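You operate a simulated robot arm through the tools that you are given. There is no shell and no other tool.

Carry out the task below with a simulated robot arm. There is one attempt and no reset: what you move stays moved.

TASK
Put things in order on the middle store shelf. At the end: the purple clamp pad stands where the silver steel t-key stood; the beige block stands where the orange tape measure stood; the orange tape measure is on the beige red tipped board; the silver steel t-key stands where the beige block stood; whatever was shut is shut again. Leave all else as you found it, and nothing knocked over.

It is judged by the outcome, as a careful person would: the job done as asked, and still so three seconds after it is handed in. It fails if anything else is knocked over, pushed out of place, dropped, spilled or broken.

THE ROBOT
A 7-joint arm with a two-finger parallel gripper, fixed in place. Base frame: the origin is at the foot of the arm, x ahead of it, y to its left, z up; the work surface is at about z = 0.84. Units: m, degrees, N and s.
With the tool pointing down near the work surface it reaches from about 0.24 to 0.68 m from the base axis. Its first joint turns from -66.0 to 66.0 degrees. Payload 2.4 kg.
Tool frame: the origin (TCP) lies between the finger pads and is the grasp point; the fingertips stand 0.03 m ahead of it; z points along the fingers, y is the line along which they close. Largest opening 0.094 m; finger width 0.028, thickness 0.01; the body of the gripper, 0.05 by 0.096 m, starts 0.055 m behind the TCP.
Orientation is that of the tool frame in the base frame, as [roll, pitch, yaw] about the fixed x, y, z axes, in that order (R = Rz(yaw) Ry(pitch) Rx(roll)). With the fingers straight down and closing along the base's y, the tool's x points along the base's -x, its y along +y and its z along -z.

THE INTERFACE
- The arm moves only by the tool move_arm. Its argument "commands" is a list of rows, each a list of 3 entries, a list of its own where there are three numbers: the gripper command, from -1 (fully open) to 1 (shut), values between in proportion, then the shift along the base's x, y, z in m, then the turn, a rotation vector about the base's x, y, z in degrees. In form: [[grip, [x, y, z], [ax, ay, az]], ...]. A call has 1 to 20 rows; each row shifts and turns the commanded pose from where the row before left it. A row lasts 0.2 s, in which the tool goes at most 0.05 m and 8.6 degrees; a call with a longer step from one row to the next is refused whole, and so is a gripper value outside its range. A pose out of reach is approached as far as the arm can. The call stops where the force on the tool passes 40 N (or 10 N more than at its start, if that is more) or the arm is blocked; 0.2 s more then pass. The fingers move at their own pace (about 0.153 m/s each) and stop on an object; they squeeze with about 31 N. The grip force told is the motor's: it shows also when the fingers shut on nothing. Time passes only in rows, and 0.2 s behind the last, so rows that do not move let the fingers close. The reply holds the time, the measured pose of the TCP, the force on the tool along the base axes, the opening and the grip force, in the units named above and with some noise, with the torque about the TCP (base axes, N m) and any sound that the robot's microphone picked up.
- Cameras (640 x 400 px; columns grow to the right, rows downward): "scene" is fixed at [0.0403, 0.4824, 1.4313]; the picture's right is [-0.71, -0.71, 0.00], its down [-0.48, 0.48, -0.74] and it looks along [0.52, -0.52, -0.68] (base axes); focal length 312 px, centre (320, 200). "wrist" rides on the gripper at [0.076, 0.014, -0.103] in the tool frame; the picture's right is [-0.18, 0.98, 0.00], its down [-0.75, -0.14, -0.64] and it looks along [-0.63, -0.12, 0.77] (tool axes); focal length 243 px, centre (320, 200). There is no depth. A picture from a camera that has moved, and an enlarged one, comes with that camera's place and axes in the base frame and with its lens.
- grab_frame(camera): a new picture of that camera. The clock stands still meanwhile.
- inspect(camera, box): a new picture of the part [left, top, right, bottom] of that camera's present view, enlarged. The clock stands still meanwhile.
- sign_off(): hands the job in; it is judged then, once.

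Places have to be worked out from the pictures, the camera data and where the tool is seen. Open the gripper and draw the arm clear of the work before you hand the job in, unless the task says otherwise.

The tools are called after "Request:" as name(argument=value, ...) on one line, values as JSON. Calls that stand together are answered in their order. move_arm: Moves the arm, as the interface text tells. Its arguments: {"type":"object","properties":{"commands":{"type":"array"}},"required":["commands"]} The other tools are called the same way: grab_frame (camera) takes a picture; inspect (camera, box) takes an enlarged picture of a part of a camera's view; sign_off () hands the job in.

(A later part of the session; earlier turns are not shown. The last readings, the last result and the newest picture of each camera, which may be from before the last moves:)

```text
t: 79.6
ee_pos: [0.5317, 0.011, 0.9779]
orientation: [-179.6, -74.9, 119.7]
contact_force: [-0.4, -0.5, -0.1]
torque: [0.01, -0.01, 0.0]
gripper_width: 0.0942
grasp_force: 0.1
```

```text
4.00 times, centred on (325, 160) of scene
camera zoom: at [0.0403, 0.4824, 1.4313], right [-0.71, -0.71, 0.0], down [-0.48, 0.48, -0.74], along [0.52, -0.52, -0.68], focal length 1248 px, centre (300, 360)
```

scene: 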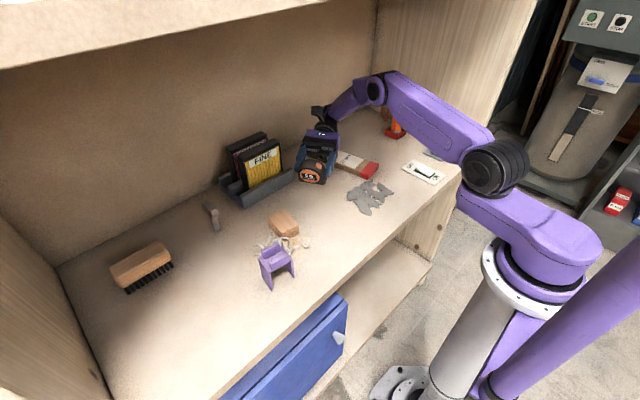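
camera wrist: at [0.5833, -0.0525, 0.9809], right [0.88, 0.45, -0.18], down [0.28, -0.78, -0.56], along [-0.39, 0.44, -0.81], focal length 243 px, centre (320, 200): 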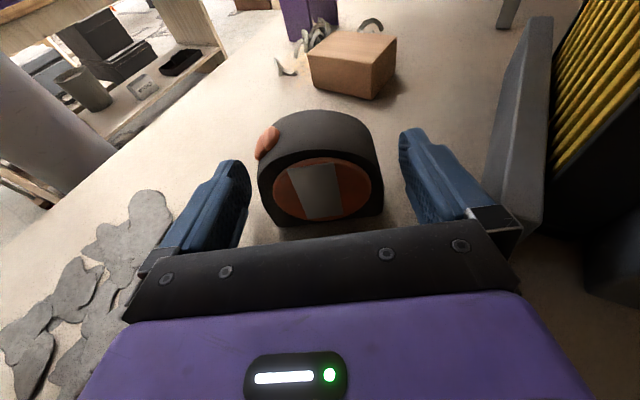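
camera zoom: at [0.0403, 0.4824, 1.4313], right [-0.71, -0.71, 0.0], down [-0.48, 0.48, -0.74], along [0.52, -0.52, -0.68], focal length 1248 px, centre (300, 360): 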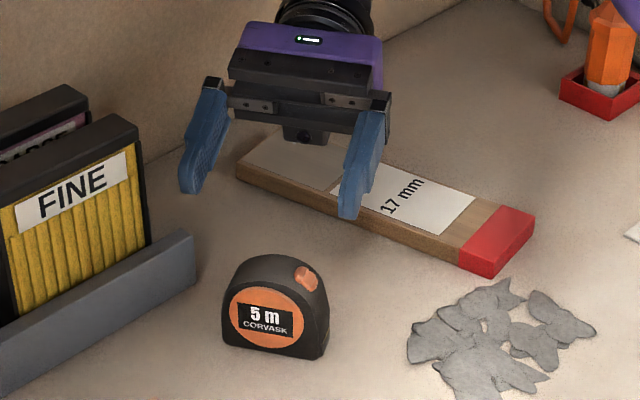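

The tape stands at about (0.5205, 0.026), length axis about 31°. I untilt, then turn +90° to grip it by its thickness.

Request:
move_arm(commands=[[-1, [0.002, 0, 0], [-6.5, -3.75, 0]], [-1, [0.002, 0, 0], [-6.5, -3.75, 0]], [-1, [0.002, 0, 0], [-6.5, -3.75, 0]], [-1, [0.002, 0, 0], [-6.5, -3.75, 0]], [-1, [0.002, 0, 0], [-6.5, -3.75, 0]], [-1, [0.001, 0, 0], [-6.5, -3.75, 0]], [-1, [0.001, 0, 0], [-6.5, -3.75, 0]], [-1, [0.001, 0, 0], [-6.5, -3.75, 0]], [-1, [0, 0, 0], [-6.5, -3.75, 0]], [-1, [0, 0, 0], [-6.5, -3.75, 0]], [-1, [0, 0, 0], [0, 0, 0]]])

Request:
move_arm(commands=[[-1, [0, 0, 0], [0, 0, 7.5]], [-1, [0, 0, 0], [0, 0, 7.5]], [-1, [0, 0, 0], [0, 0, 7.5]], [-1, [0, 0, 0], [0, 0, 7.5]], [-1, [0, 0, 0], [0, 0, 7.5]], [-1, [0, 0, 0], [0, 0, 7.5]], [-1, [0, 0, 0], [0, 0, 7.5]], [-1, [0, 0, 0], [0, 0, 7.5]], [-1, [0, 0, 0], [0, 0, 7.5]], [-1, [0, 0, 0], [0, 0, 7.5]], [-1, [0, 0, 0], [0, 0, 7.5]], [-1, [0, 0, 0], [0, 0, 7.5]], [-1, [0, 0, 0], [0, 0, 0]]])

Request:
grab_frame(camera="wrist")

Request:
inspect(camera="wrist", box=[200, 0, 440, 180])

```text
t: 82.0
ee_pos: [0.5417, 0.0013, 0.9721]
orientation: [-179.3, -0.3, 119.2]
contact_force: [-1.3, 0.1, 0.0]
torque: [-0.04, -0.03, -0.02]
gripper_width: 0.0939
grasp_force: 0.0
```

```text
t: 84.8
ee_pos: [0.5425, 0.0157, 0.9707]
orientation: [179.6, -0.7, -149.3]
contact_force: [0.0, -0.2, -0.5]
torque: [0.01, 0.0, 0.02]
gripper_width: 0.0939
grasp_force: 0.1
```

```text
taken
camera wrist: at [0.4714, -0.0112, 1.0751], right [-0.34, 0.94, 0.0], down [0.73, 0.26, 0.63], along [0.59, 0.22, -0.78], focal length 243 px, centre (320, 200)
```

wrist: 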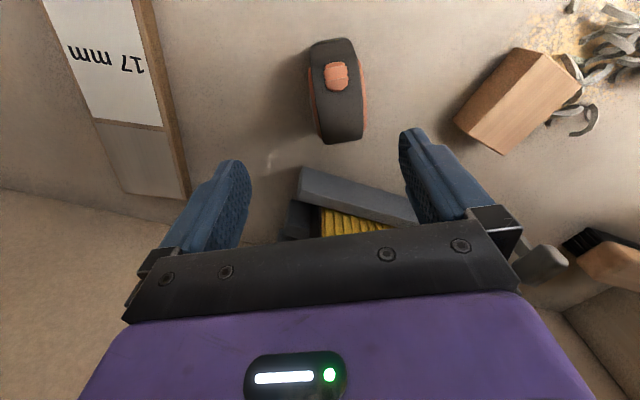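

```text
2.22 times, centred on (320, 90) of wrist
camera zoom: at [0.4714, -0.0112, 1.0751], right [-0.34, 0.94, 0.0], down [0.73, 0.26, 0.63], along [0.59, 0.22, -0.78], focal length 539 px, centre (320, 444)
```

zoom: 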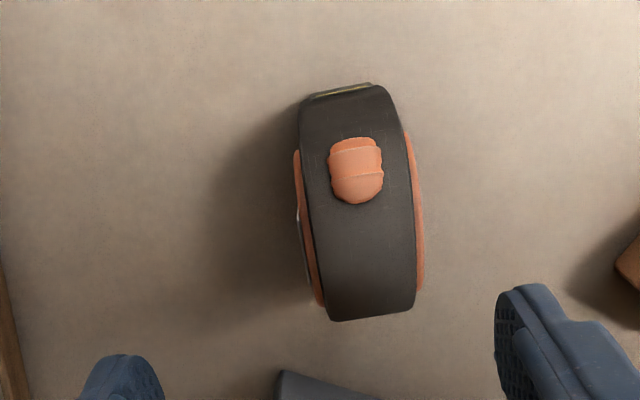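

The tape centre is at about (0.519, 0.023), axis about 30°; the gripper is aligned. I shift over it and descend.

Request:
move_arm(commands=[[-1, [-0.008, 0.003, -0.002], [0, 0, 0]], [-1, [-0.008, 0.003, -0.002], [0, 0, 0]], [-1, [-0.006, 0.002, -0.002], [0, 0, 0]], [-1, [-0.001, 0, -0.015], [0, 0, 0]], [-1, [0, 0, -0.02], [0, 0, 0]], [-1, [0, 0, -0.02], [0, 0, 0]], [-1, [0, 0, -0.015], [0, 0, 0]], [-1, [0, 0, -0.012], [0, 0, 0]], [-1, [0, 0, -0.006], [0, 0, 0]], [-1, [0, 0, 0], [0, 0, 0]]])

Request:
grab_frame(camera="wrist")

Request:
inspect(camera="scene", box=[255, 110, 375, 210])

```text
t: 87.0
ee_pos: [0.5232, 0.0182, 0.8827]
orientation: [-180.0, 0.1, -150.1]
contact_force: [0.4, 0.1, -0.1]
torque: [0.01, 0.05, 0.0]
gripper_width: 0.0939
grasp_force: 0.1
```

```text
taken
camera wrist: at [0.4487, -0.0086, 0.9859], right [-0.33, 0.94, 0.0], down [0.72, 0.25, 0.64], along [0.61, 0.21, -0.77], focal length 243 px, centre (320, 200)
```

wrist: 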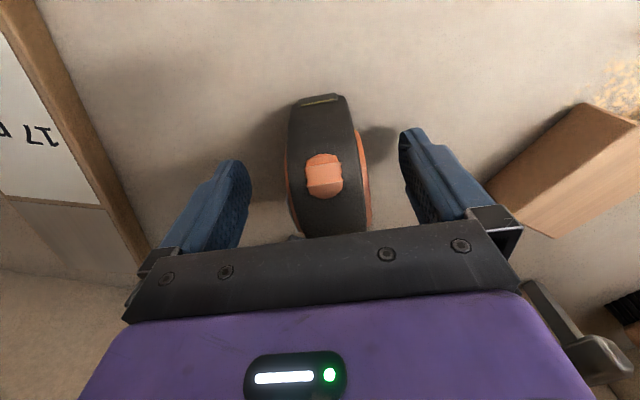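

```text
4.00 times, centred on (315, 160) of scene
camera zoom: at [0.0403, 0.4824, 1.4313], right [-0.71, -0.71, 0.0], down [-0.48, 0.48, -0.74], along [0.52, -0.52, -0.68], focal length 1248 px, centre (340, 360)
```

zoom: 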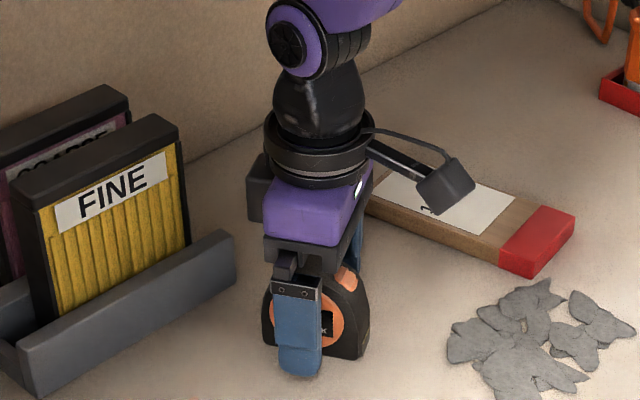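

Well centred. I lower 6 mm more and grip.

Request:
move_arm(commands=[[-1, [0, 0, -0.004], [0, 0, 0]], [-1, [0, 0, -0.002], [0, 0, 0]], [-0.3, [0, 0, 0], [0, 0, 0]], [0, [0, 0, 0], [0, 0, 0]], [0.5, [0, 0, 0], [0, 0, 0]], [1, [0, 0, 0], [0, 0, 0]], [1, [0, 0, 0], [0, 0, 0]]])

Request:
move_arm(commands=[[1, [0, 0, 0.004], [0, 0, 0]], [1, [0, 0, 0.006], [0, 0, 0]], [1, [0, 0, 0.008], [0, 0, 0]], [1, [0.002, 0, 0.008], [0, 0, 0]], [1, [0.002, 0, 0.008], [0, 0, 0]], [1, [0.002, 0, 0.008], [0, 0, 0]], [1, [0.002, 0, 0.008], [0, 0, 0]], [1, [0.002, -0.002, 0.006], [0, 0, 0]], [1, [0.001, -0.002, 0.003], [0, 0, 0]], [1, [0, 0, 0], [0, 0, 0]]])

Request:
inspect(camera="wrist", box=[200, 60, 440, 240])

Request:
inspect(camera="scene", box=[255, 110, 375, 210])

```text
t: 88.6
ee_pos: [0.521, 0.0188, 0.8784]
orientation: [180.0, 0.1, -150.1]
contact_force: [0.5, 0.9, -0.4]
torque: [-0.04, 0.05, 0.03]
gripper_width: 0.0363
grasp_force: 31.0
```

```text
t: 90.8
ee_pos: [0.5328, 0.0148, 0.9371]
orientation: [-179.9, 0.1, -150.0]
contact_force: [-0.6, 0.3, -2.0]
torque: [0.0, -0.02, -0.02]
gripper_width: 0.0358
grasp_force: 30.6
```

```text
2.22 times, centred on (320, 150) of wrist
camera zoom: at [0.4587, -0.0124, 1.0396], right [-0.33, 0.94, 0.0], down [0.72, 0.25, 0.64], along [0.61, 0.21, -0.77], focal length 539 px, centre (320, 311)
```

zoom: 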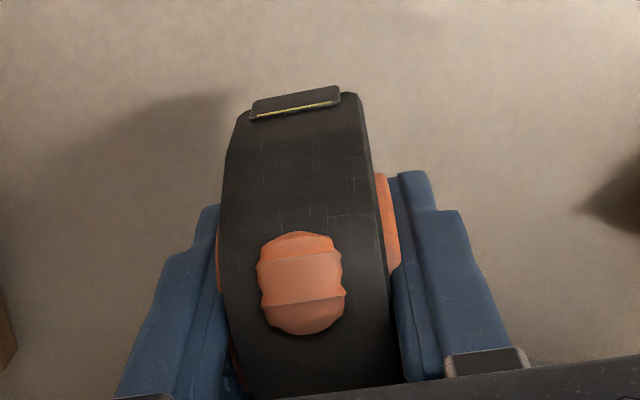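

```text
4.00 times, centred on (315, 160) of scene
camera zoom: at [0.0403, 0.4824, 1.4313], right [-0.71, -0.71, 0.0], down [-0.48, 0.48, -0.74], along [0.52, -0.52, -0.68], focal length 1248 px, centre (340, 360)
```

zoom: 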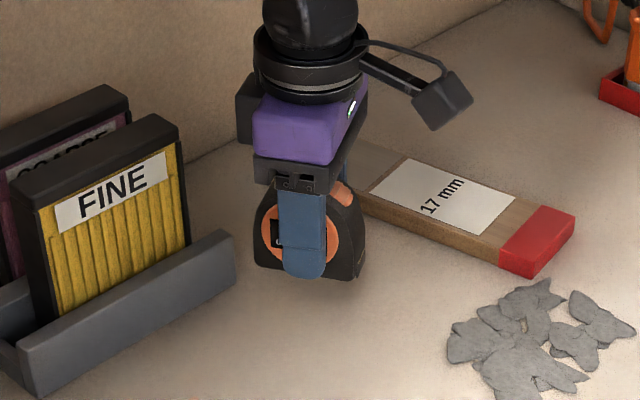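

Held firmly. Now move slowly to above the board centre (0.557, −0.153), turning −19.5°.

Request:
move_arm(commands=[[1, [0.001, -0.004, 0], [0, 0, -0.6]], [1, [0.002, -0.008, 0], [0, 0, -1]], [1, [0.002, -0.011, 0], [0, 0, -1.3]], [1, [0.002, -0.012, 0], [0, 0, -1.4]], [1, [0.002, -0.012, 0], [0, 0, -1.4]], [1, [0.002, -0.012, 0], [0, 0, -1.4]], [1, [0.002, -0.012, 0], [0, 0, -1.4]], [1, [0.002, -0.012, 0], [0, 0, -1.4]], [1, [0.002, -0.012, 0], [0, 0, -1.4]], [1, [0.002, -0.012, 0], [0, 0, -1.4]], [1, [0.002, -0.012, 0], [0, 0, -1.4]], [1, [0.001, -0.012, 0], [0, 0, -1.4]], [1, [0.001, -0.011, 0], [0, 0, -1.4]], [1, [0.001, -0.011, 0], [0, 0, -1.4]], [1, [0, -0.008, 0], [0, 0, -1]], [1, [0, -0.005, 0], [0, 0, -0.6]], [1, [0, -0.002, 0], [0, 0, 0]], [1, [0, 0, 0], [0, 0, 0]]])

Request:
inspect(camera="wrist", box=[160, 0, 420, 220])

```text
t: 94.6
ee_pos: [0.5567, -0.1549, 0.9358]
orientation: [-179.9, 0.1, -170.1]
contact_force: [-1.0, -0.2, -1.9]
torque: [-0.02, 0.0, -0.01]
gripper_width: 0.0361
grasp_force: 30.9
```

```text
1.82 times, centred on (290, 110) of wrist
camera zoom: at [0.4788, -0.1548, 1.0386], right [0.01, 1.0, 0.0], down [0.77, -0.01, 0.64], along [0.64, -0.01, -0.77], focal length 441 px, centre (374, 364)
```

zoom: 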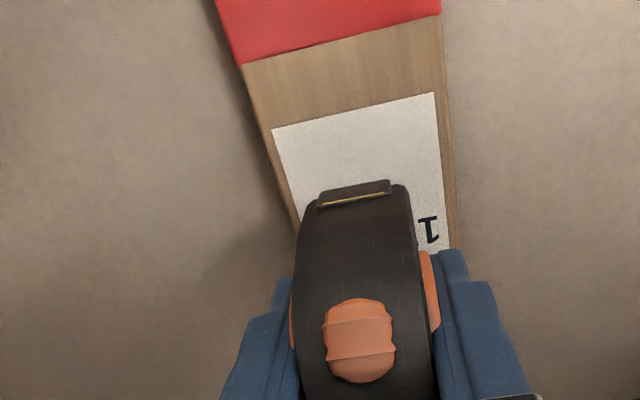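

Lateral centring on the board is right within 1 mm. I lower to just above contact.

Request:
move_arm(commands=[[1, [0, 0, -0.005], [0, 0, 0]], [1, [0, 0, -0.008], [0, 0, 0]], [1, [0, 0, -0.008], [0, 0, 0]], [1, [0, 0, -0.006], [0, 0, 0]], [1, [0, 0, -0.004], [0, 0, 0]], [1, [0, 0, -0.002], [0, 0, 0]], [1, [0, 0, -0.0015], [0, 0, 0]], [1, [0, 0, 0], [0, 0, 0]]])

```text
t: 96.4
ee_pos: [0.5571, -0.1549, 0.9014]
orientation: [-180.0, 0.1, -170.0]
contact_force: [0.1, -0.5, -3.0]
torque: [-0.01, -0.01, -0.02]
gripper_width: 0.0362
grasp_force: 31.0
```

Not yet in contact. I go down in 1 mm steps.

Request:
move_arm(commands=[[1, [0, 0, -0.001], [0, 0, 0]], [1, [0, 0, -0.001], [0, 0, 0]], [1, [0, 0, 0], [0, 0, 0]]])

```text
t: 97.2
ee_pos: [0.5561, -0.1553, 0.8988]
orientation: [179.9, 0.0, -170.1]
contact_force: [0.5, -0.4, -2.6]
torque: [0.03, 0.0, 0.0]
gripper_width: 0.0362
grasp_force: 31.3
```

Request:
move_arm(commands=[[1, [0, 0, -0.001], [0, 0, 0]], [1, [0, 0, -0.001], [0, 0, 0]], [1, [0, 0, 0], [0, 0, 0]]])

```text
t: 98.0
ee_pos: [0.5569, -0.1551, 0.8982]
orientation: [-179.9, 0.1, -170.0]
contact_force: [0.3, 0.5, -2.5]
torque: [-0.01, 0.02, -0.03]
gripper_width: 0.0363
grasp_force: 31.3
```

Still hanging freely (−2.5 N); I continue down in 1 mm steps.

Request:
move_arm(commands=[[1, [0, 0, -0.001], [0, 0, 0]], [1, [0, 0, -0.001], [0, 0, 0]], [1, [0, 0, -0.001], [0, 0, 0]], [1, [0, 0, 0], [0, 0, 0]]])

```text
t: 99.0
ee_pos: [0.5566, -0.1542, 0.898]
orientation: [-179.9, 0.4, -169.9]
contact_force: [2.6, 6.4, 24.0]
torque: [-0.19, 0.53, -0.1]
gripper_width: 0.0365
grasp_force: 31.2
```

Firm contact (24 N). I ease up 1.5 mm, open evenly in steps, and check before rising.

Request:
move_arm(commands=[[1, [0, 0, 0.001], [0, 0, 0]], [1, [0, 0, 0.001], [0, 0, 0]], [0.2, [0, 0, 0], [0, 0, 0]], [0.1, [0, 0, 0], [0, 0, 0]], [-0.2, [0, 0, 0], [0, 0, 0]], [-0.6, [0, 0, 0], [0, 0, 0]], [-1, [0, 0, 0], [0, 0, 0]], [-1, [0, 0, 0], [0, 0, 0]]])

Request:
inspect(camera="wrist", box=[160, 0, 480, 250])

Request:
inspect(camera="scene", box=[285, 100, 395, 190])

```text
t: 100.8
ee_pos: [0.5553, -0.1546, 0.8964]
orientation: [-179.9, 0.1, -170.0]
contact_force: [0.2, 0.2, -0.1]
torque: [-0.01, -0.03, -0.04]
gripper_width: 0.0939
grasp_force: 0.0
```

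```text
1.60 times, centred on (320, 125) of wrist
camera zoom: at [0.4777, -0.1544, 0.9999], right [0.01, 1.0, 0.0], down [0.77, -0.01, 0.64], along [0.64, -0.01, -0.77], focal length 388 px, centre (320, 320)
```

zoom: 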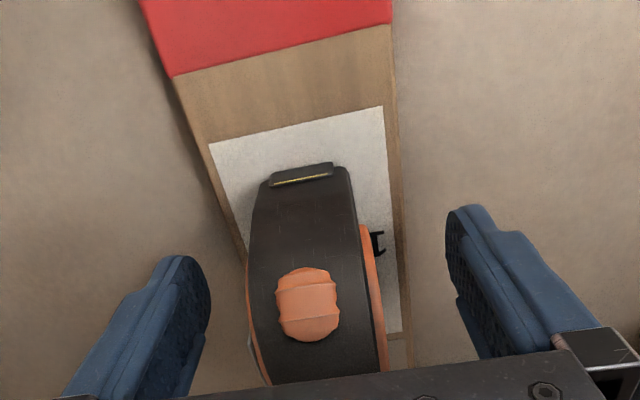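

```text
4.44 times, centred on (340, 145) of scene
camera zoom: at [0.0403, 0.4824, 1.4313], right [-0.71, -0.71, 0.0], down [-0.48, 0.48, -0.74], along [0.52, -0.52, -0.68], focal length 1387 px, centre (231, 444)
```

zoom: 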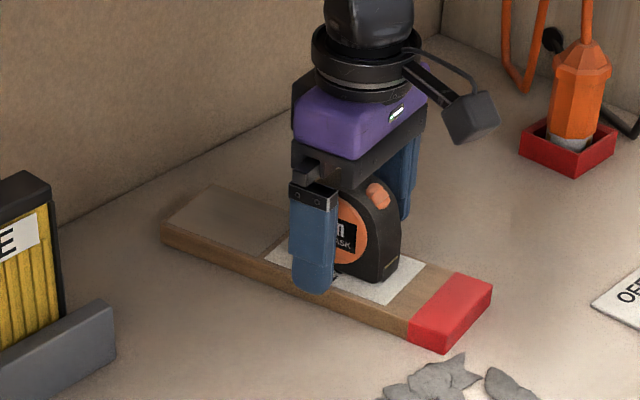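

The tape stands on the board, well inside the edges. I rise straight up 85 mm and check before any sideways motion.

Request:
move_arm(commands=[[-1, [0, 0, 0.006], [0, 0, 0]], [-1, [0, 0, 0.012], [0, 0, 0]], [-1, [0, 0, 0.015], [0, 0, 0]], [-1, [0, 0, 0.015], [0, 0, 0]], [-1, [0, 0, 0.015], [0, 0, 0]], [-1, [0, 0, 0.012], [0, 0, 0]], [-1, [0, 0, 0.01], [0, 0, 0]], [-1, [0, 0, 0], [0, 0, 0]], [-1, [0, 0, 0], [0, 0, 0]]])

Request:
inspect(camera="scene", box=[285, 90, 395, 190])

Request:
grab_frame(camera="wrist")

```text
t: 102.8
ee_pos: [0.5555, -0.1544, 0.9825]
orientation: [-180.0, 0.1, -169.9]
contact_force: [-0.1, -0.3, -0.3]
torque: [0.0, 0.01, 0.03]
gripper_width: 0.0939
grasp_force: 0.0
```

```text
4.00 times, centred on (340, 140) of scene
camera zoom: at [0.0403, 0.4824, 1.4313], right [-0.71, -0.71, 0.0], down [-0.48, 0.48, -0.74], along [0.52, -0.52, -0.68], focal length 1248 px, centre (240, 440)
```

zoom: 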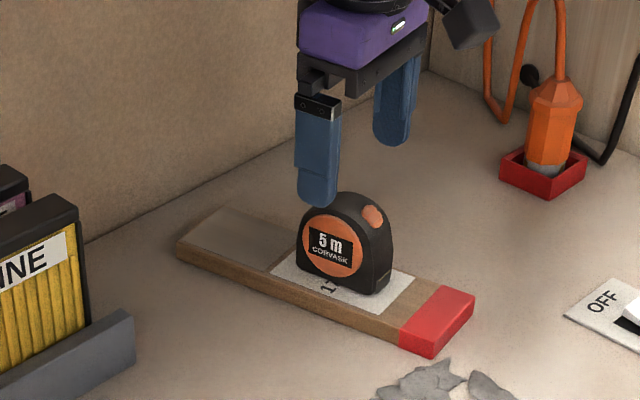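

```text
taken
camera wrist: at [0.4781, -0.154, 1.0858], right [0.01, 1.0, 0.0], down [0.77, -0.01, 0.64], along [0.64, -0.01, -0.77], focal length 243 px, centre (320, 200)
```

wrist: 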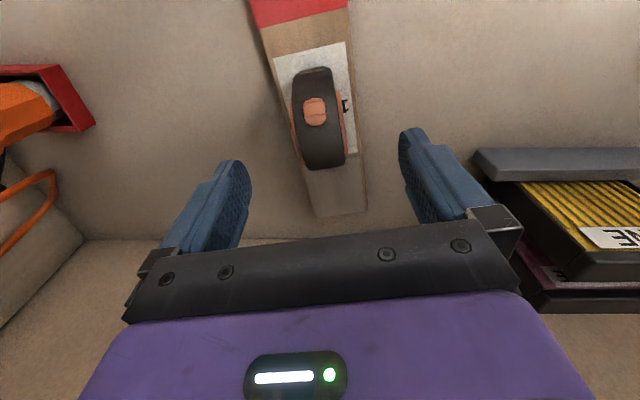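

The tape stands upright on the board and the fingers are clear of it (tips 24 mm above). Now I go over to the block (centre ≈ (0.482, 0.169), yaw ≈ −8.5°), partially closing so the finger avoids the nearby shaving.

Request:
move_arm(commands=[[-1, [0, 0.01, 0], [0, 0, 0]], [-1, [-0.001, 0.02, 0], [0, 0, -1.5]], [-1, [-0.001, 0.022, 0], [0, 0, -1.5]], [-1, [-0.001, 0.022, 0], [0, 0, -1.5]], [-1, [-0.001, 0.022, 0], [0, 0, -1.5]], [-0.8, [-0.002, 0.022, -0.004], [0, 0, -1.5]], [-0.6, [-0.002, 0.022, -0.006], [0, 0, -1.5]], [-0.44, [-0.002, 0.022, -0.006], [0, 0, -1.5]], [-0.44, [-0.003, 0.022, -0.006], [0, 0, -1.5]], [-0.44, [-0.003, 0.022, -0.006], [0, 0, -1.5]], [-0.44, [-0.004, 0.022, -0.004], [0, 0, -1.5]], [-0.44, [-0.004, 0.022, 0], [0, 0, -1.5]], [-0.44, [-0.004, 0.022, 0], [0, 0, -1.5]], [-0.44, [-0.006, 0.022, 0], [0, 0, -1]], [-0.44, [-0.006, 0.022, 0], [0, 0, -0.6]], [-0.44, [0, 0.008, 0], [0, 0, 0]], [-0.44, [0, 0, 0], [0, 0, 0]]])

Request:
grab_frame(camera="scene")

Request:
inspect(camera="wrist", box=[200, 0, 460, 200])

```text
t: 106.4
ee_pos: [0.5165, 0.1709, 0.9484]
orientation: [180.0, 0.2, 170.3]
contact_force: [0.5, 0.4, -0.2]
torque: [0.02, 0.0, -0.02]
gripper_width: 0.0677
grasp_force: 0.0
```

```text
taken
```

scene: 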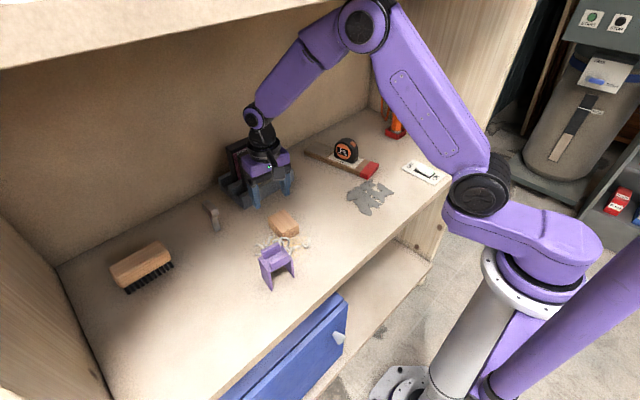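

```text
2.00 times, centred on (330, 100) of wrist
camera zoom: at [0.4437, 0.1969, 1.0511], right [0.35, 0.94, 0.0], down [0.72, -0.26, 0.64], along [0.6, -0.22, -0.77], focal length 485 px, centre (300, 400)
```

zoom: 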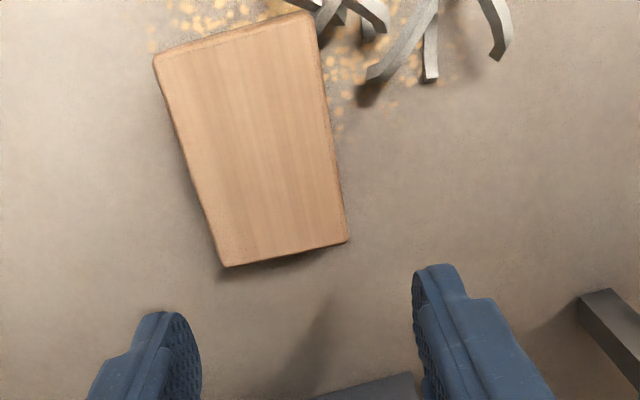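

The tape stands well on the board. The block centre is confirmed at (0.482, 0.1686), 50 mm wide, yaw −8°. I descend to grip at x≈0.492.

Request:
move_arm(commands=[[-0.44, [-0.006, -0.001, -0.01], [0, 0, 1.5]], [-0.44, [-0.008, -0.001, -0.012], [0, 0, 0]], [-0.44, [-0.008, -0.001, -0.012], [0, 0, 0]], [-0.44, [-0.0025, -0.001, -0.012], [0, 0, 0]], [-0.44, [0, 0, -0.012], [0, 0, 0]], [-0.44, [0, 0, -0.01], [0, 0, 0]], [-0.44, [0, 0, -0.005], [0, 0, 0]], [-0.44, [0, 0, 0], [0, 0, 0]]])

Request:
grab_frame(camera="wrist")

Request:
inspect(camera="scene", box=[220, 150, 340, 260])

```text
t: 108.2
ee_pos: [0.4932, 0.1655, 0.8762]
orientation: [179.9, 0.1, 171.9]
contact_force: [-0.1, -0.1, -0.2]
torque: [0.02, -0.02, -0.02]
gripper_width: 0.0676
grasp_force: 0.1
```

```text
taken
camera wrist: at [0.4189, 0.1896, 0.9792], right [0.32, 0.95, 0.0], down [0.72, -0.25, 0.64], along [0.61, -0.21, -0.77], focal length 243 px, centre (320, 200)
```

wrist: 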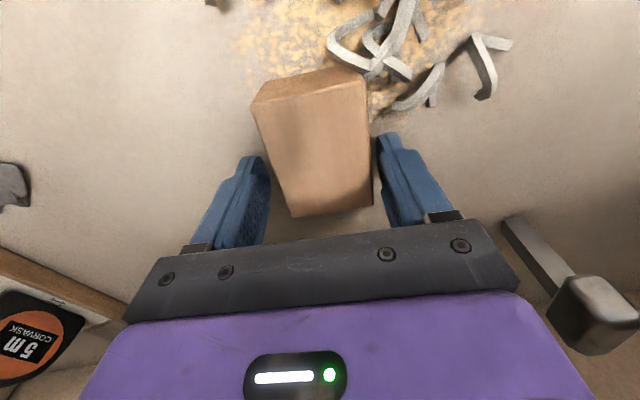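

```text
3.64 times, centred on (280, 205) of scene
camera zoom: at [0.0403, 0.4824, 1.4313], right [-0.71, -0.71, 0.0], down [-0.48, 0.48, -0.74], along [0.52, -0.52, -0.68], focal length 1135 px, centre (466, 182)
```

zoom: 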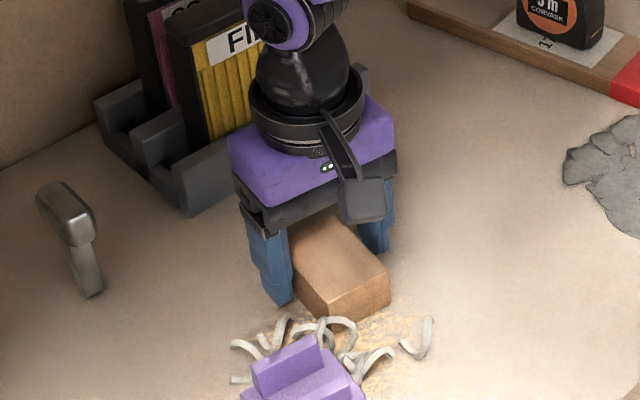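

The +y finger is a little closer; I shift 2 mm in +y, lower 2 mm and close gently.

Request:
move_arm(commands=[[-0.44, [0, 0.002, -0.002], [0, 0, 0]], [-0.44, [0, 0, 0], [0, 0, 0]], [-0.2, [0, 0, 0], [0, 0, 0]], [0, [0, 0, 0], [0, 0, 0]], [0.5, [0, 0, 0], [0, 0, 0]], [1, [0, 0, 0], [0, 0, 0]], [1, [0, 0, 0], [0, 0, 0]]])

Request:
move_arm(commands=[[1, [0, 0, 0.004], [0, 0, 0]], [1, [0, 0, 0.006], [0, 0, 0]], [1, [0, 0, 0.008], [0, 0, 0]], [1, [0, 0, 0.008], [0, 0, 0]], [1, [0, 0, 0.006], [0, 0, 0]], [1, [0, 0, 0], [0, 0, 0]]])

Request:
grab_frame(camera="wrist")

Request:
inspect(camera="scene", box=[180, 150, 320, 300])

```text
t: 109.8
ee_pos: [0.4925, 0.1674, 0.8735]
orientation: [-180.0, 0.0, 171.8]
contact_force: [0.4, 0.3, -0.1]
torque: [-0.05, 0.02, 0.0]
gripper_width: 0.0536
grasp_force: 31.1
```

```text
t: 111.2
ee_pos: [0.4923, 0.169, 0.9064]
orientation: [179.9, 0.1, 171.9]
contact_force: [0.5, 0.7, 0.1]
torque: [-0.03, -0.02, -0.04]
gripper_width: 0.0535
grasp_force: 31.4
```

```text
taken
camera wrist: at [0.4186, 0.1933, 1.01], right [0.32, 0.95, 0.0], down [0.73, -0.25, 0.64], along [0.61, -0.21, -0.77], focal length 243 px, centre (320, 200)
```

wrist: 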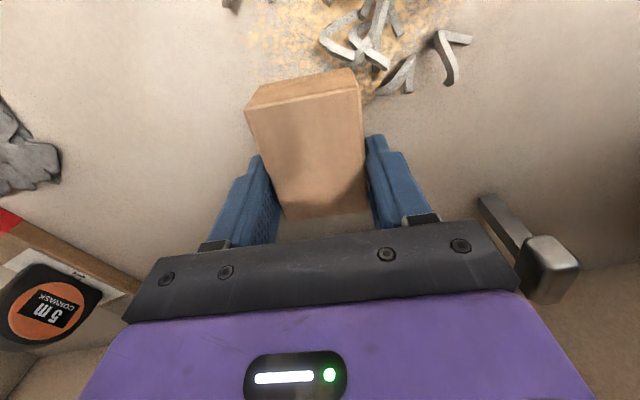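

```text
2.67 times, centred on (250, 225) of scene
camera zoom: at [0.0403, 0.4824, 1.4313], right [-0.71, -0.71, 0.0], down [-0.48, 0.48, -0.74], along [0.52, -0.52, -0.68], focal length 832 px, centre (507, 133)
```

zoom: 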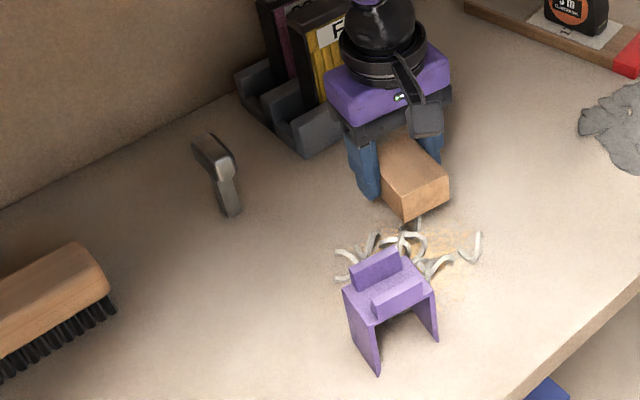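

The block (53.5 mm wide) is held and nothing else moved. I carry it slowly along x≈0.492 to the tape's original place, block centre target (0.4415, 0.412).

Request:
move_arm(commands=[[1, [0, 0, 0.006], [0, 0, 0]], [1, [0, 0.004, 0.008], [0, 0, 0]], [1, [0, 0.008, 0.006], [0, 0, 0]], [1, [0, 0.012, 0], [0, 0, 0]], [1, [0, 0.015, 0], [0, 0, 0]], [1, [0, 0.015, 0], [0, 0, 0]], [1, [0, 0.015, 0], [0, 0, 0]], [1, [0, 0.015, 0], [0, 0, 0]], [1, [0, 0.015, 0], [0, 0, 0]], [1, [0, 0.015, 0], [0, 0, 0]], [1, [0, 0.015, 0], [0, 0, 0]], [1, [0, 0.015, 0], [0, 0, 0]], [1, [0, 0.015, 0], [0, 0, 0]], [1, [-0.003, 0.015, 0], [0, 0, 0]], [1, [-0.006, 0.015, 0], [0, 0, 0]], [1, [-0.008, 0.014, 0], [0, 0, 0]], [1, [-0.009, 0.014, 0], [0, 0, 0]], [1, [-0.008, 0.012, 0], [0, 0, 0]], [1, [-0.006, 0.0135, 0], [0, 0, 0]], [1, [0, 0, 0], [0, 0, 0]]])

Request:
grab_frame(camera="scene")

Request:
grab_frame(camera="wrist")

```text
t: 115.4
ee_pos: [0.4516, 0.411, 0.9284]
orientation: [180.0, 0.2, 172.0]
contact_force: [0.2, 0.2, -1.1]
torque: [0.0, -0.01, 0.0]
gripper_width: 0.0536
grasp_force: 31.0
```

```text
taken
```

scene: 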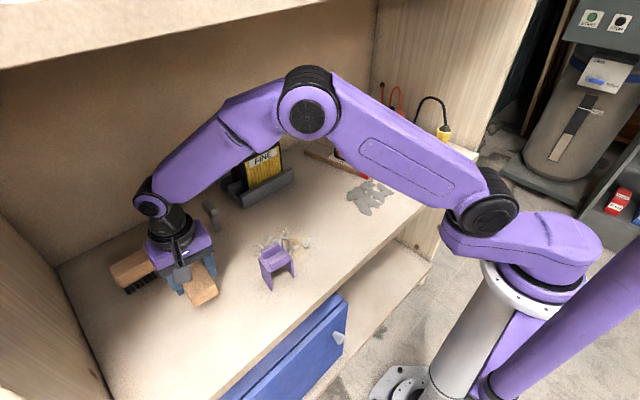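

```text
taken
camera wrist: at [0.3771, 0.435, 1.0309], right [0.32, 0.95, 0.0], down [0.72, -0.25, 0.64], along [0.61, -0.21, -0.77], focal length 243 px, centre (320, 200)
```

wrist: 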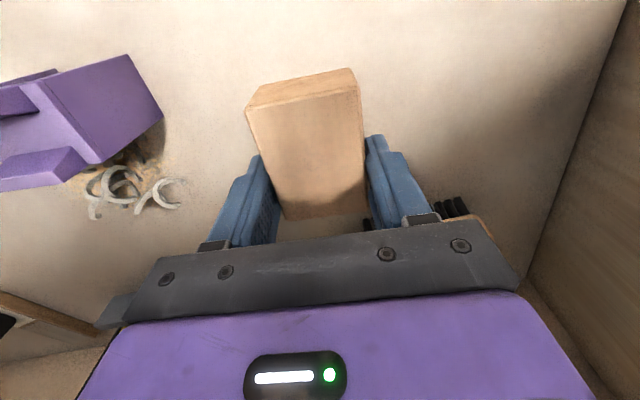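

Right over the target. I lower to just above the table.

Request:
move_arm(commands=[[1, [0, 0, -0.006], [0, 0, 0]], [1, [0, 0, -0.01], [0, 0, 0]], [1, [0, 0, -0.01], [0, 0, 0]], [1, [0, 0, -0.01], [0, 0, 0]], [1, [0, 0, -0.008], [0, 0, 0]], [1, [0, 0, -0.005], [0, 0, 0]], [1, [0, 0, -0.003], [0, 0, 0]], [1, [0, 0, -0.001], [0, 0, 0]], [1, [0, 0, -0.001], [0, 0, 0]], [1, [0, 0, 0], [0, 0, 0]]])

```text
t: 117.6
ee_pos: [0.4529, 0.4102, 0.873]
orientation: [179.8, 0.2, 171.9]
contact_force: [-2.8, -2.6, 15.1]
torque: [-0.24, 0.31, 0.01]
gripper_width: 0.0539
grasp_force: 31.0
```

In contact (15 N) at the same height as when picked. I ease up a hair and open just enough to release.

Request:
move_arm(commands=[[1, [0, 0, 0.001], [0, 0, 0]], [-0.15, [0, 0, 0], [0, 0, 0]], [-0.25, [0, 0, 0], [0, 0, 0]], [-0.5, [0, 0, 0], [0, 0, 0]], [-0.5, [0, 0, 0], [0, 0, 0]]])

Request:
move_arm(commands=[[-0.5, [0, 0, 0.006], [0, 0, 0]], [-0.5, [0, 0, 0.012], [0, 0, 0]], [-0.5, [0, 0, 0.015], [0, 0, 0]], [-0.5, [0, 0, 0.02], [0, 0, 0]], [-0.5, [0, 0, 0.02], [0, 0, 0]], [-0.5, [0, 0, 0.02], [0, 0, 0]], [-0.5, [0, 0, 0], [0, 0, 0]]])

Request:
grab_frame(camera="wrist")

Request:
inspect(camera="scene", box=[100, 220, 300, 330])

```text
t: 118.8
ee_pos: [0.4532, 0.4099, 0.8749]
orientation: [-180.0, 0.1, 171.9]
contact_force: [0.0, 0.5, -0.1]
torque: [0.0, 0.02, -0.01]
gripper_width: 0.0704
grasp_force: 0.0
```

```text
t: 120.4
ee_pos: [0.4533, 0.4108, 0.969]
orientation: [180.0, 0.1, 171.8]
contact_force: [0.8, 0.4, 0.9]
torque: [0.0, -0.02, 0.0]
gripper_width: 0.0705
grasp_force: 0.1
```

```text
taken
camera wrist: at [0.3798, 0.4345, 1.0715], right [0.32, 0.95, 0.0], down [0.72, -0.25, 0.64], along [0.61, -0.21, -0.77], focal length 243 px, centre (320, 200)
```

wrist: 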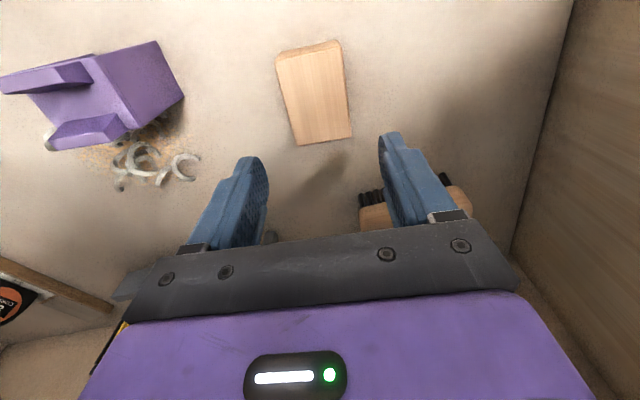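

```text
3.20 times, centred on (200, 275) of scene
camera zoom: at [0.0403, 0.4824, 1.4313], right [-0.71, -0.71, 0.0], down [-0.48, 0.48, -0.74], along [0.52, -0.52, -0.68], focal length 998 px, centre (704, -40)
```

zoom: 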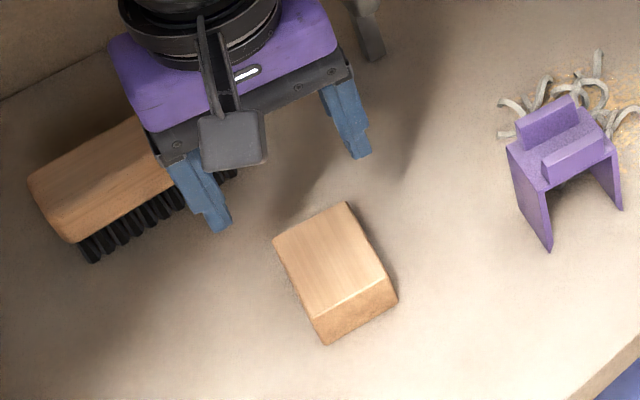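

The block is standing at the target. Next the T-key: I move to a viewing position short of it, at yaw 0 and well above.

Request:
move_arm(commands=[[-0.5, [0.005, -0.015, 0.002], [0, 0, 1]], [-0.5, [0.008, -0.015, 0.002], [0, 0, 1]], [-0.5, [0.01, -0.015, 0.002], [0, 0, 1]], [-0.5, [0.012, -0.015, 0.002], [0, 0, 1]], [-0.5, [0.012, -0.015, 0.002], [0, 0, 1]], [-0.5, [0.012, -0.015, 0], [0, 0, 1]], [-0.5, [0.012, -0.015, 0], [0, 0, 1]], [-0.5, [0.012, -0.012, 0], [0, 0, 1]], [-0.5, [0.012, 0, 0], [0, 0, 0.2]], [-0.5, [0, 0, 0], [0, 0, 0]]])

Request:
grab_frame(camera="wrist")

Request:
inspect(camera="scene", box=[160, 140, 280, 250])

```text
t: 122.6
ee_pos: [0.5475, 0.2948, 0.9772]
orientation: [179.9, 0.1, -179.9]
contact_force: [0.5, -1.1, 0.1]
torque: [0.04, 0.03, 0.02]
gripper_width: 0.0706
grasp_force: 0.0
```

```text
taken
camera wrist: at [0.4709, 0.3087, 1.0803], right [0.18, 0.98, 0.0], down [0.75, -0.14, 0.64], along [0.63, -0.12, -0.77], focal length 243 px, centre (320, 200)
```

wrist: 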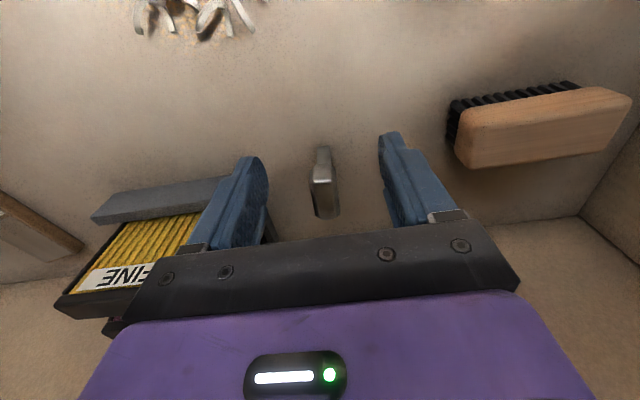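

```text
3.64 times, centred on (220, 195) of scene
camera zoom: at [0.0403, 0.4824, 1.4313], right [-0.71, -0.71, 0.0], down [-0.48, 0.48, -0.74], along [0.52, -0.52, -0.68], focal length 1135 px, centre (684, 218)
```

zoom: 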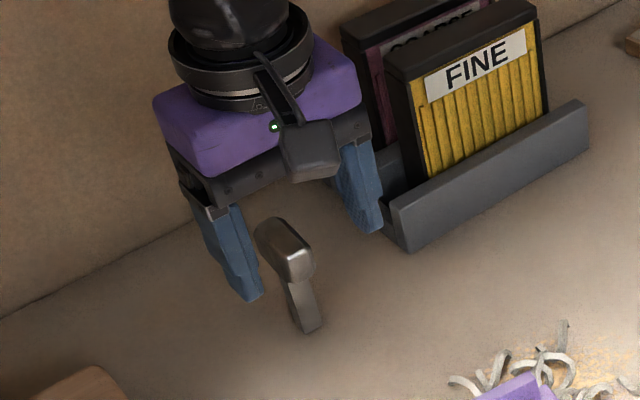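

I zoom on the T-key to get its centreline and bar height.

Request:
inspect(camera="wrist", box=[260, 120, 400, 240])

Request:
inspect(camera="scene", box=[190, 190, 240, 240])

```text
3.33 times, centred on (330, 180) of wrist
camera zoom: at [0.4709, 0.3087, 1.0803], right [0.18, 0.98, 0.0], down [0.75, -0.14, 0.64], along [0.63, -0.12, -0.77], focal length 809 px, centre (287, 267)
```

zoom: 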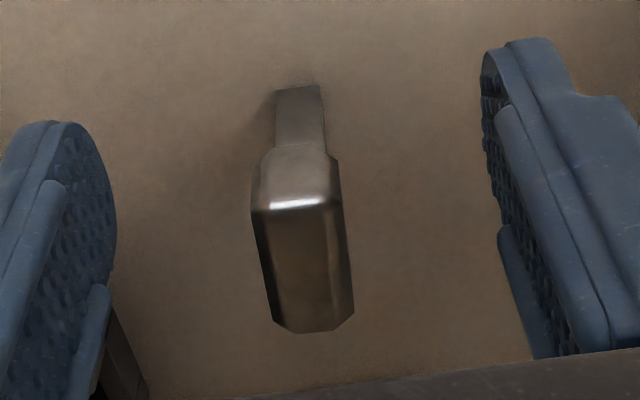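

```text
8.00 times, centred on (215, 215) of scene
camera zoom: at [0.0403, 0.4824, 1.4313], right [-0.71, -0.71, 0.0], down [-0.48, 0.48, -0.74], along [0.52, -0.52, -0.68], focal length 2496 px, centre (1160, 80)
```

zoom: 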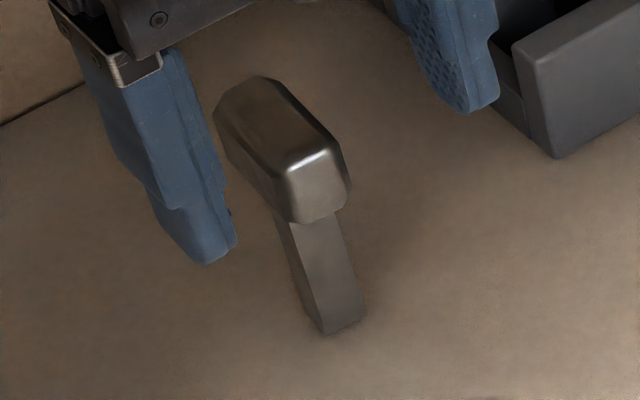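

The T-key bar runs along x (yaw ≈ −4.4°), about 22 mm wide, top at z≈0.909, centreline y≈0.288 at x≈0.602. I narrow the fingers to 56 mm and go above it.

Request:
move_arm(commands=[[-0.185, [0, -0.002, 0], [0, 0, -1.5]], [-0.185, [0.01, -0.002, -0.002], [0, 0, -1.5]], [-0.185, [0.014, -0.002, -0.003], [0, 0, -1.4]], [-0.185, [0.014, -0.001, -0.003], [0, 0, 0]], [-0.185, [0.012, 0, -0.002], [0, 0, 0]], [-0.185, [0.0045, 0, 0], [0, 0, 0]], [-0.185, [0, 0, 0], [0, 0, 0]]])

Request:
grab_frame(camera="wrist")

Request:
inspect(camera="scene", box=[170, 150, 270, 240])

```text
t: 124.2
ee_pos: [0.6028, 0.2861, 0.9678]
orientation: [180.0, 0.2, 175.7]
contact_force: [-0.7, -0.5, -0.2]
torque: [-0.02, 0.01, 0.03]
gripper_width: 0.0555
grasp_force: 0.1
```

```text
taken
camera wrist: at [0.5274, 0.3052, 1.0702], right [0.26, 0.97, 0.0], down [0.74, -0.2, 0.64], along [0.62, -0.17, -0.77], focal length 243 px, centre (320, 200)
```

wrist: 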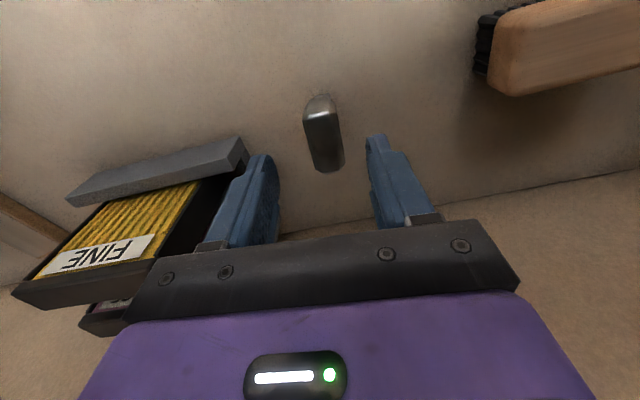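

```text
4.44 times, centred on (220, 195) of scene
camera zoom: at [0.0403, 0.4824, 1.4313], right [-0.71, -0.71, 0.0], down [-0.48, 0.48, -0.74], along [0.52, -0.52, -0.68], focal length 1387 px, centre (764, 222)
```

zoom: 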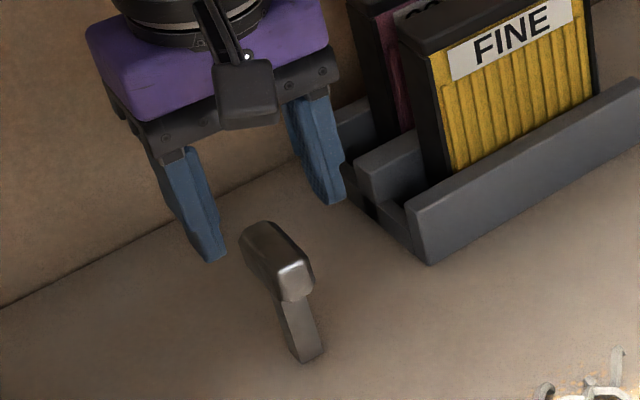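

The bar's centreline is about 1.5 mm to +y of the TCP. I correct and descend halfway, then check.

Request:
move_arm(commands=[[-0.185, [0, 0.0015, -0.01], [0, 0, 0]], [-0.185, [0, 0, -0.012], [0, 0, 0]], [-0.185, [0, 0, -0.01], [0, 0, 0]], [-0.185, [0, 0, 0], [0, 0, 0]], [-0.185, [0, 0, 0], [0, 0, 0]]])

Request:
inspect(camera="wrist", box=[230, 80, 420, 230])

```text
t: 125.4
ee_pos: [0.6018, 0.2861, 0.9357]
orientation: [180.0, 0.1, 175.7]
contact_force: [-0.2, -0.4, 0.4]
torque: [0.0, -0.02, 0.02]
gripper_width: 0.0555
grasp_force: 0.1
```

```text
2.67 times, centred on (325, 155) of wrist
camera zoom: at [0.5255, 0.3058, 1.0391], right [0.26, 0.97, 0.0], down [0.74, -0.2, 0.64], along [0.62, -0.17, -0.77], focal length 647 px, centre (307, 320)
```

zoom: 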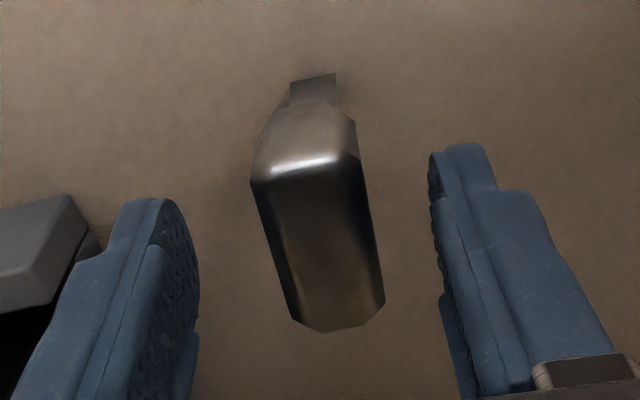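

Well centred (gaps about equal). I go down to the bar's height.

Request:
move_arm(commands=[[-0.185, [0, 0, -0.01], [0, 0, 0]], [-0.185, [0, 0, -0.01], [0, 0, 0]], [-0.185, [0, 0, -0.009], [0, 0, 0]], [-0.185, [0, 0, -0.005], [0, 0, 0]], [-0.185, [0, 0, 0], [0, 0, 0]], [-0.185, [0, 0, 0], [0, 0, 0]]])

Request:
inspect(camera="wrist", box=[230, 100, 420, 250])

Request:
inspect(camera="scene", box=[180, 170, 260, 240])

```text
t: 126.8
ee_pos: [0.6008, 0.2884, 0.9014]
orientation: [179.9, 0.1, 175.7]
contact_force: [0.7, 0.0, -0.5]
torque: [0.02, 0.0, -0.01]
gripper_width: 0.0557
grasp_force: 0.0
```

```text
2.67 times, centred on (325, 175) of wrist
camera zoom: at [0.5255, 0.3074, 1.0046], right [0.26, 0.97, 0.0], down [0.74, -0.2, 0.64], along [0.62, -0.17, -0.77], focal length 647 px, centre (307, 267)
```

zoom: 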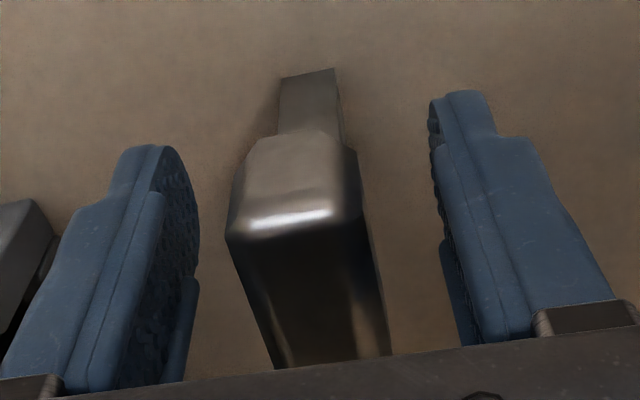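

```text
5.71 times, centred on (220, 205) of scene
camera zoom: at [0.0403, 0.4824, 1.4313], right [-0.71, -0.71, 0.0], down [-0.48, 0.48, -0.74], along [0.52, -0.52, -0.68], focal length 1783 px, centre (891, 171)
```

zoom: 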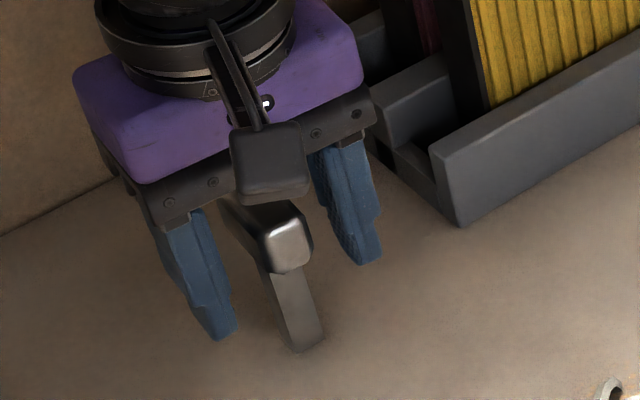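

The bar sits within 1 mm of centre. I nudge 1 mm and close slowly in small steps.

Request:
move_arm(commands=[[-0.1, [0, -0.0008, 0], [0, 0, 0]], [0.05, [0, 0, 0], [0, 0, 0]], [0.2, [0, 0, 0], [0, 0, 0]], [0.3, [0, 0, 0], [0, 0, 0]], [0.38, [0, 0, 0], [0, 0, 0]], [0.44, [0, 0, 0], [0, 0, 0]], [0.48, [0, 0, 0], [0, 0, 0]], [0.52, [0, 0, 0], [0, 0, 0]], [0.56, [0, 0, 0], [0, 0, 0]], [0.7, [0, 0, 0], [0, 0, 0]], [1, [0, 0, 0], [0, 0, 0]], [1, [0, 0, 0], [0, 0, 0]]])

Request:
inspect(camera="wrist", box=[230, 100, 420, 250])

Request:
inspect(camera="scene", box=[180, 170, 260, 240])

```text
t: 129.4
ee_pos: [0.6017, 0.286, 0.9015]
orientation: [180.0, 0.1, 175.7]
contact_force: [-0.9, 0.5, 1.2]
torque: [0.06, 0.02, -0.03]
gripper_width: 0.0259
grasp_force: 30.6
```

```text
2.67 times, centred on (325, 175) of wrist
camera zoom: at [0.5257, 0.3063, 1.0048], right [0.26, 0.97, 0.0], down [0.74, -0.2, 0.64], along [0.62, -0.17, -0.77], focal length 647 px, centre (307, 267)
```

zoom: 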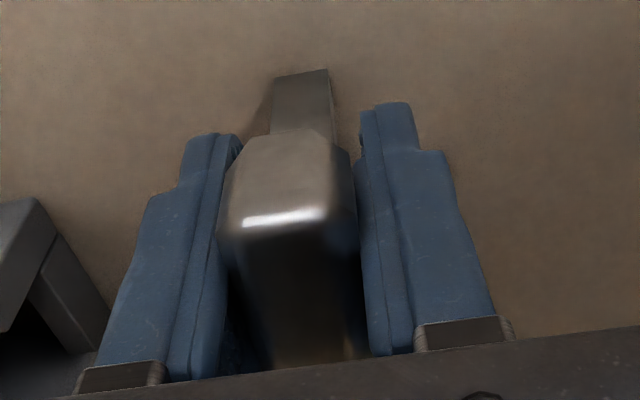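

```text
5.71 times, centred on (220, 205) of scene
camera zoom: at [0.0403, 0.4824, 1.4313], right [-0.71, -0.71, 0.0], down [-0.48, 0.48, -0.74], along [0.52, -0.52, -0.68], focal length 1783 px, centre (891, 171)
```

zoom: 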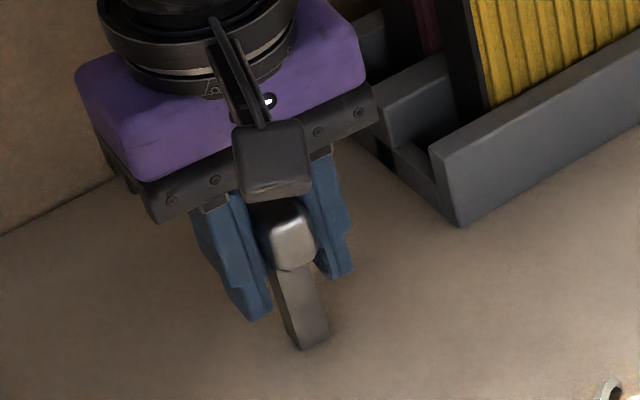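

Gripped at 25.9 mm. I lift gently and check the weight and attitude.

Request:
move_arm(commands=[[1, [0, 0, 0.003], [0, 0, 0]], [1, [0, 0, 0.005], [0, 0, 0]], [1, [0, 0, 0.006], [0, 0, 0]], [1, [0, 0, 0.006], [0, 0, 0]], [1, [0, 0, 0.005], [0, 0, 0]], [1, [0, 0, 0], [0, 0, 0]]])

Request:
inspect(camera="wrist", box=[230, 100, 420, 250])

Request:
inspect(camera="scene", box=[180, 160, 260, 240])

```text
t: 130.8
ee_pos: [0.6013, 0.2861, 0.9265]
orientation: [180.0, 0.1, 175.7]
contact_force: [-0.7, -0.5, -1.1]
torque: [0.0, -0.03, 0.04]
gripper_width: 0.0259
grasp_force: 30.8
```

```text
2.67 times, centred on (325, 175) of wrist
camera zoom: at [0.5266, 0.3065, 1.0304], right [0.26, 0.97, 0.0], down [0.74, -0.2, 0.64], along [0.62, -0.17, -0.77], focal length 647 px, centre (307, 267)
```

zoom: 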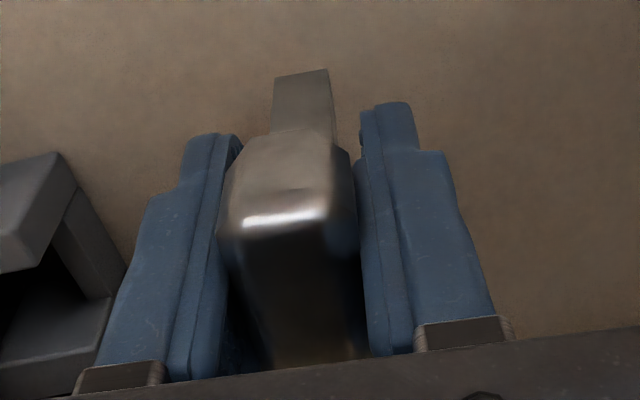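

```text
5.00 times, centred on (220, 200) of scene
camera zoom: at [0.0403, 0.4825, 1.4313], right [-0.71, -0.71, 0.0], down [-0.48, 0.48, -0.74], along [0.52, -0.52, -0.68], focal length 1560 px, centre (820, 200)
```

zoom: 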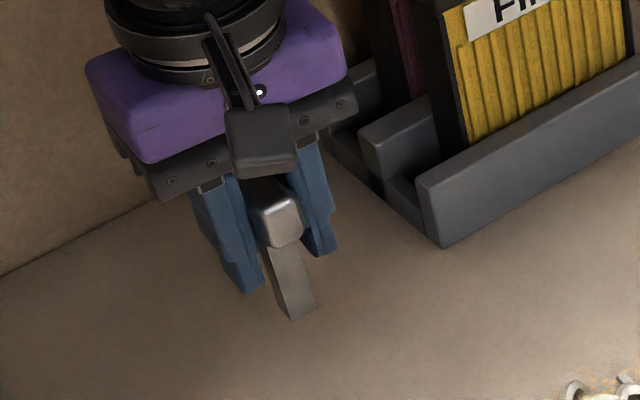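

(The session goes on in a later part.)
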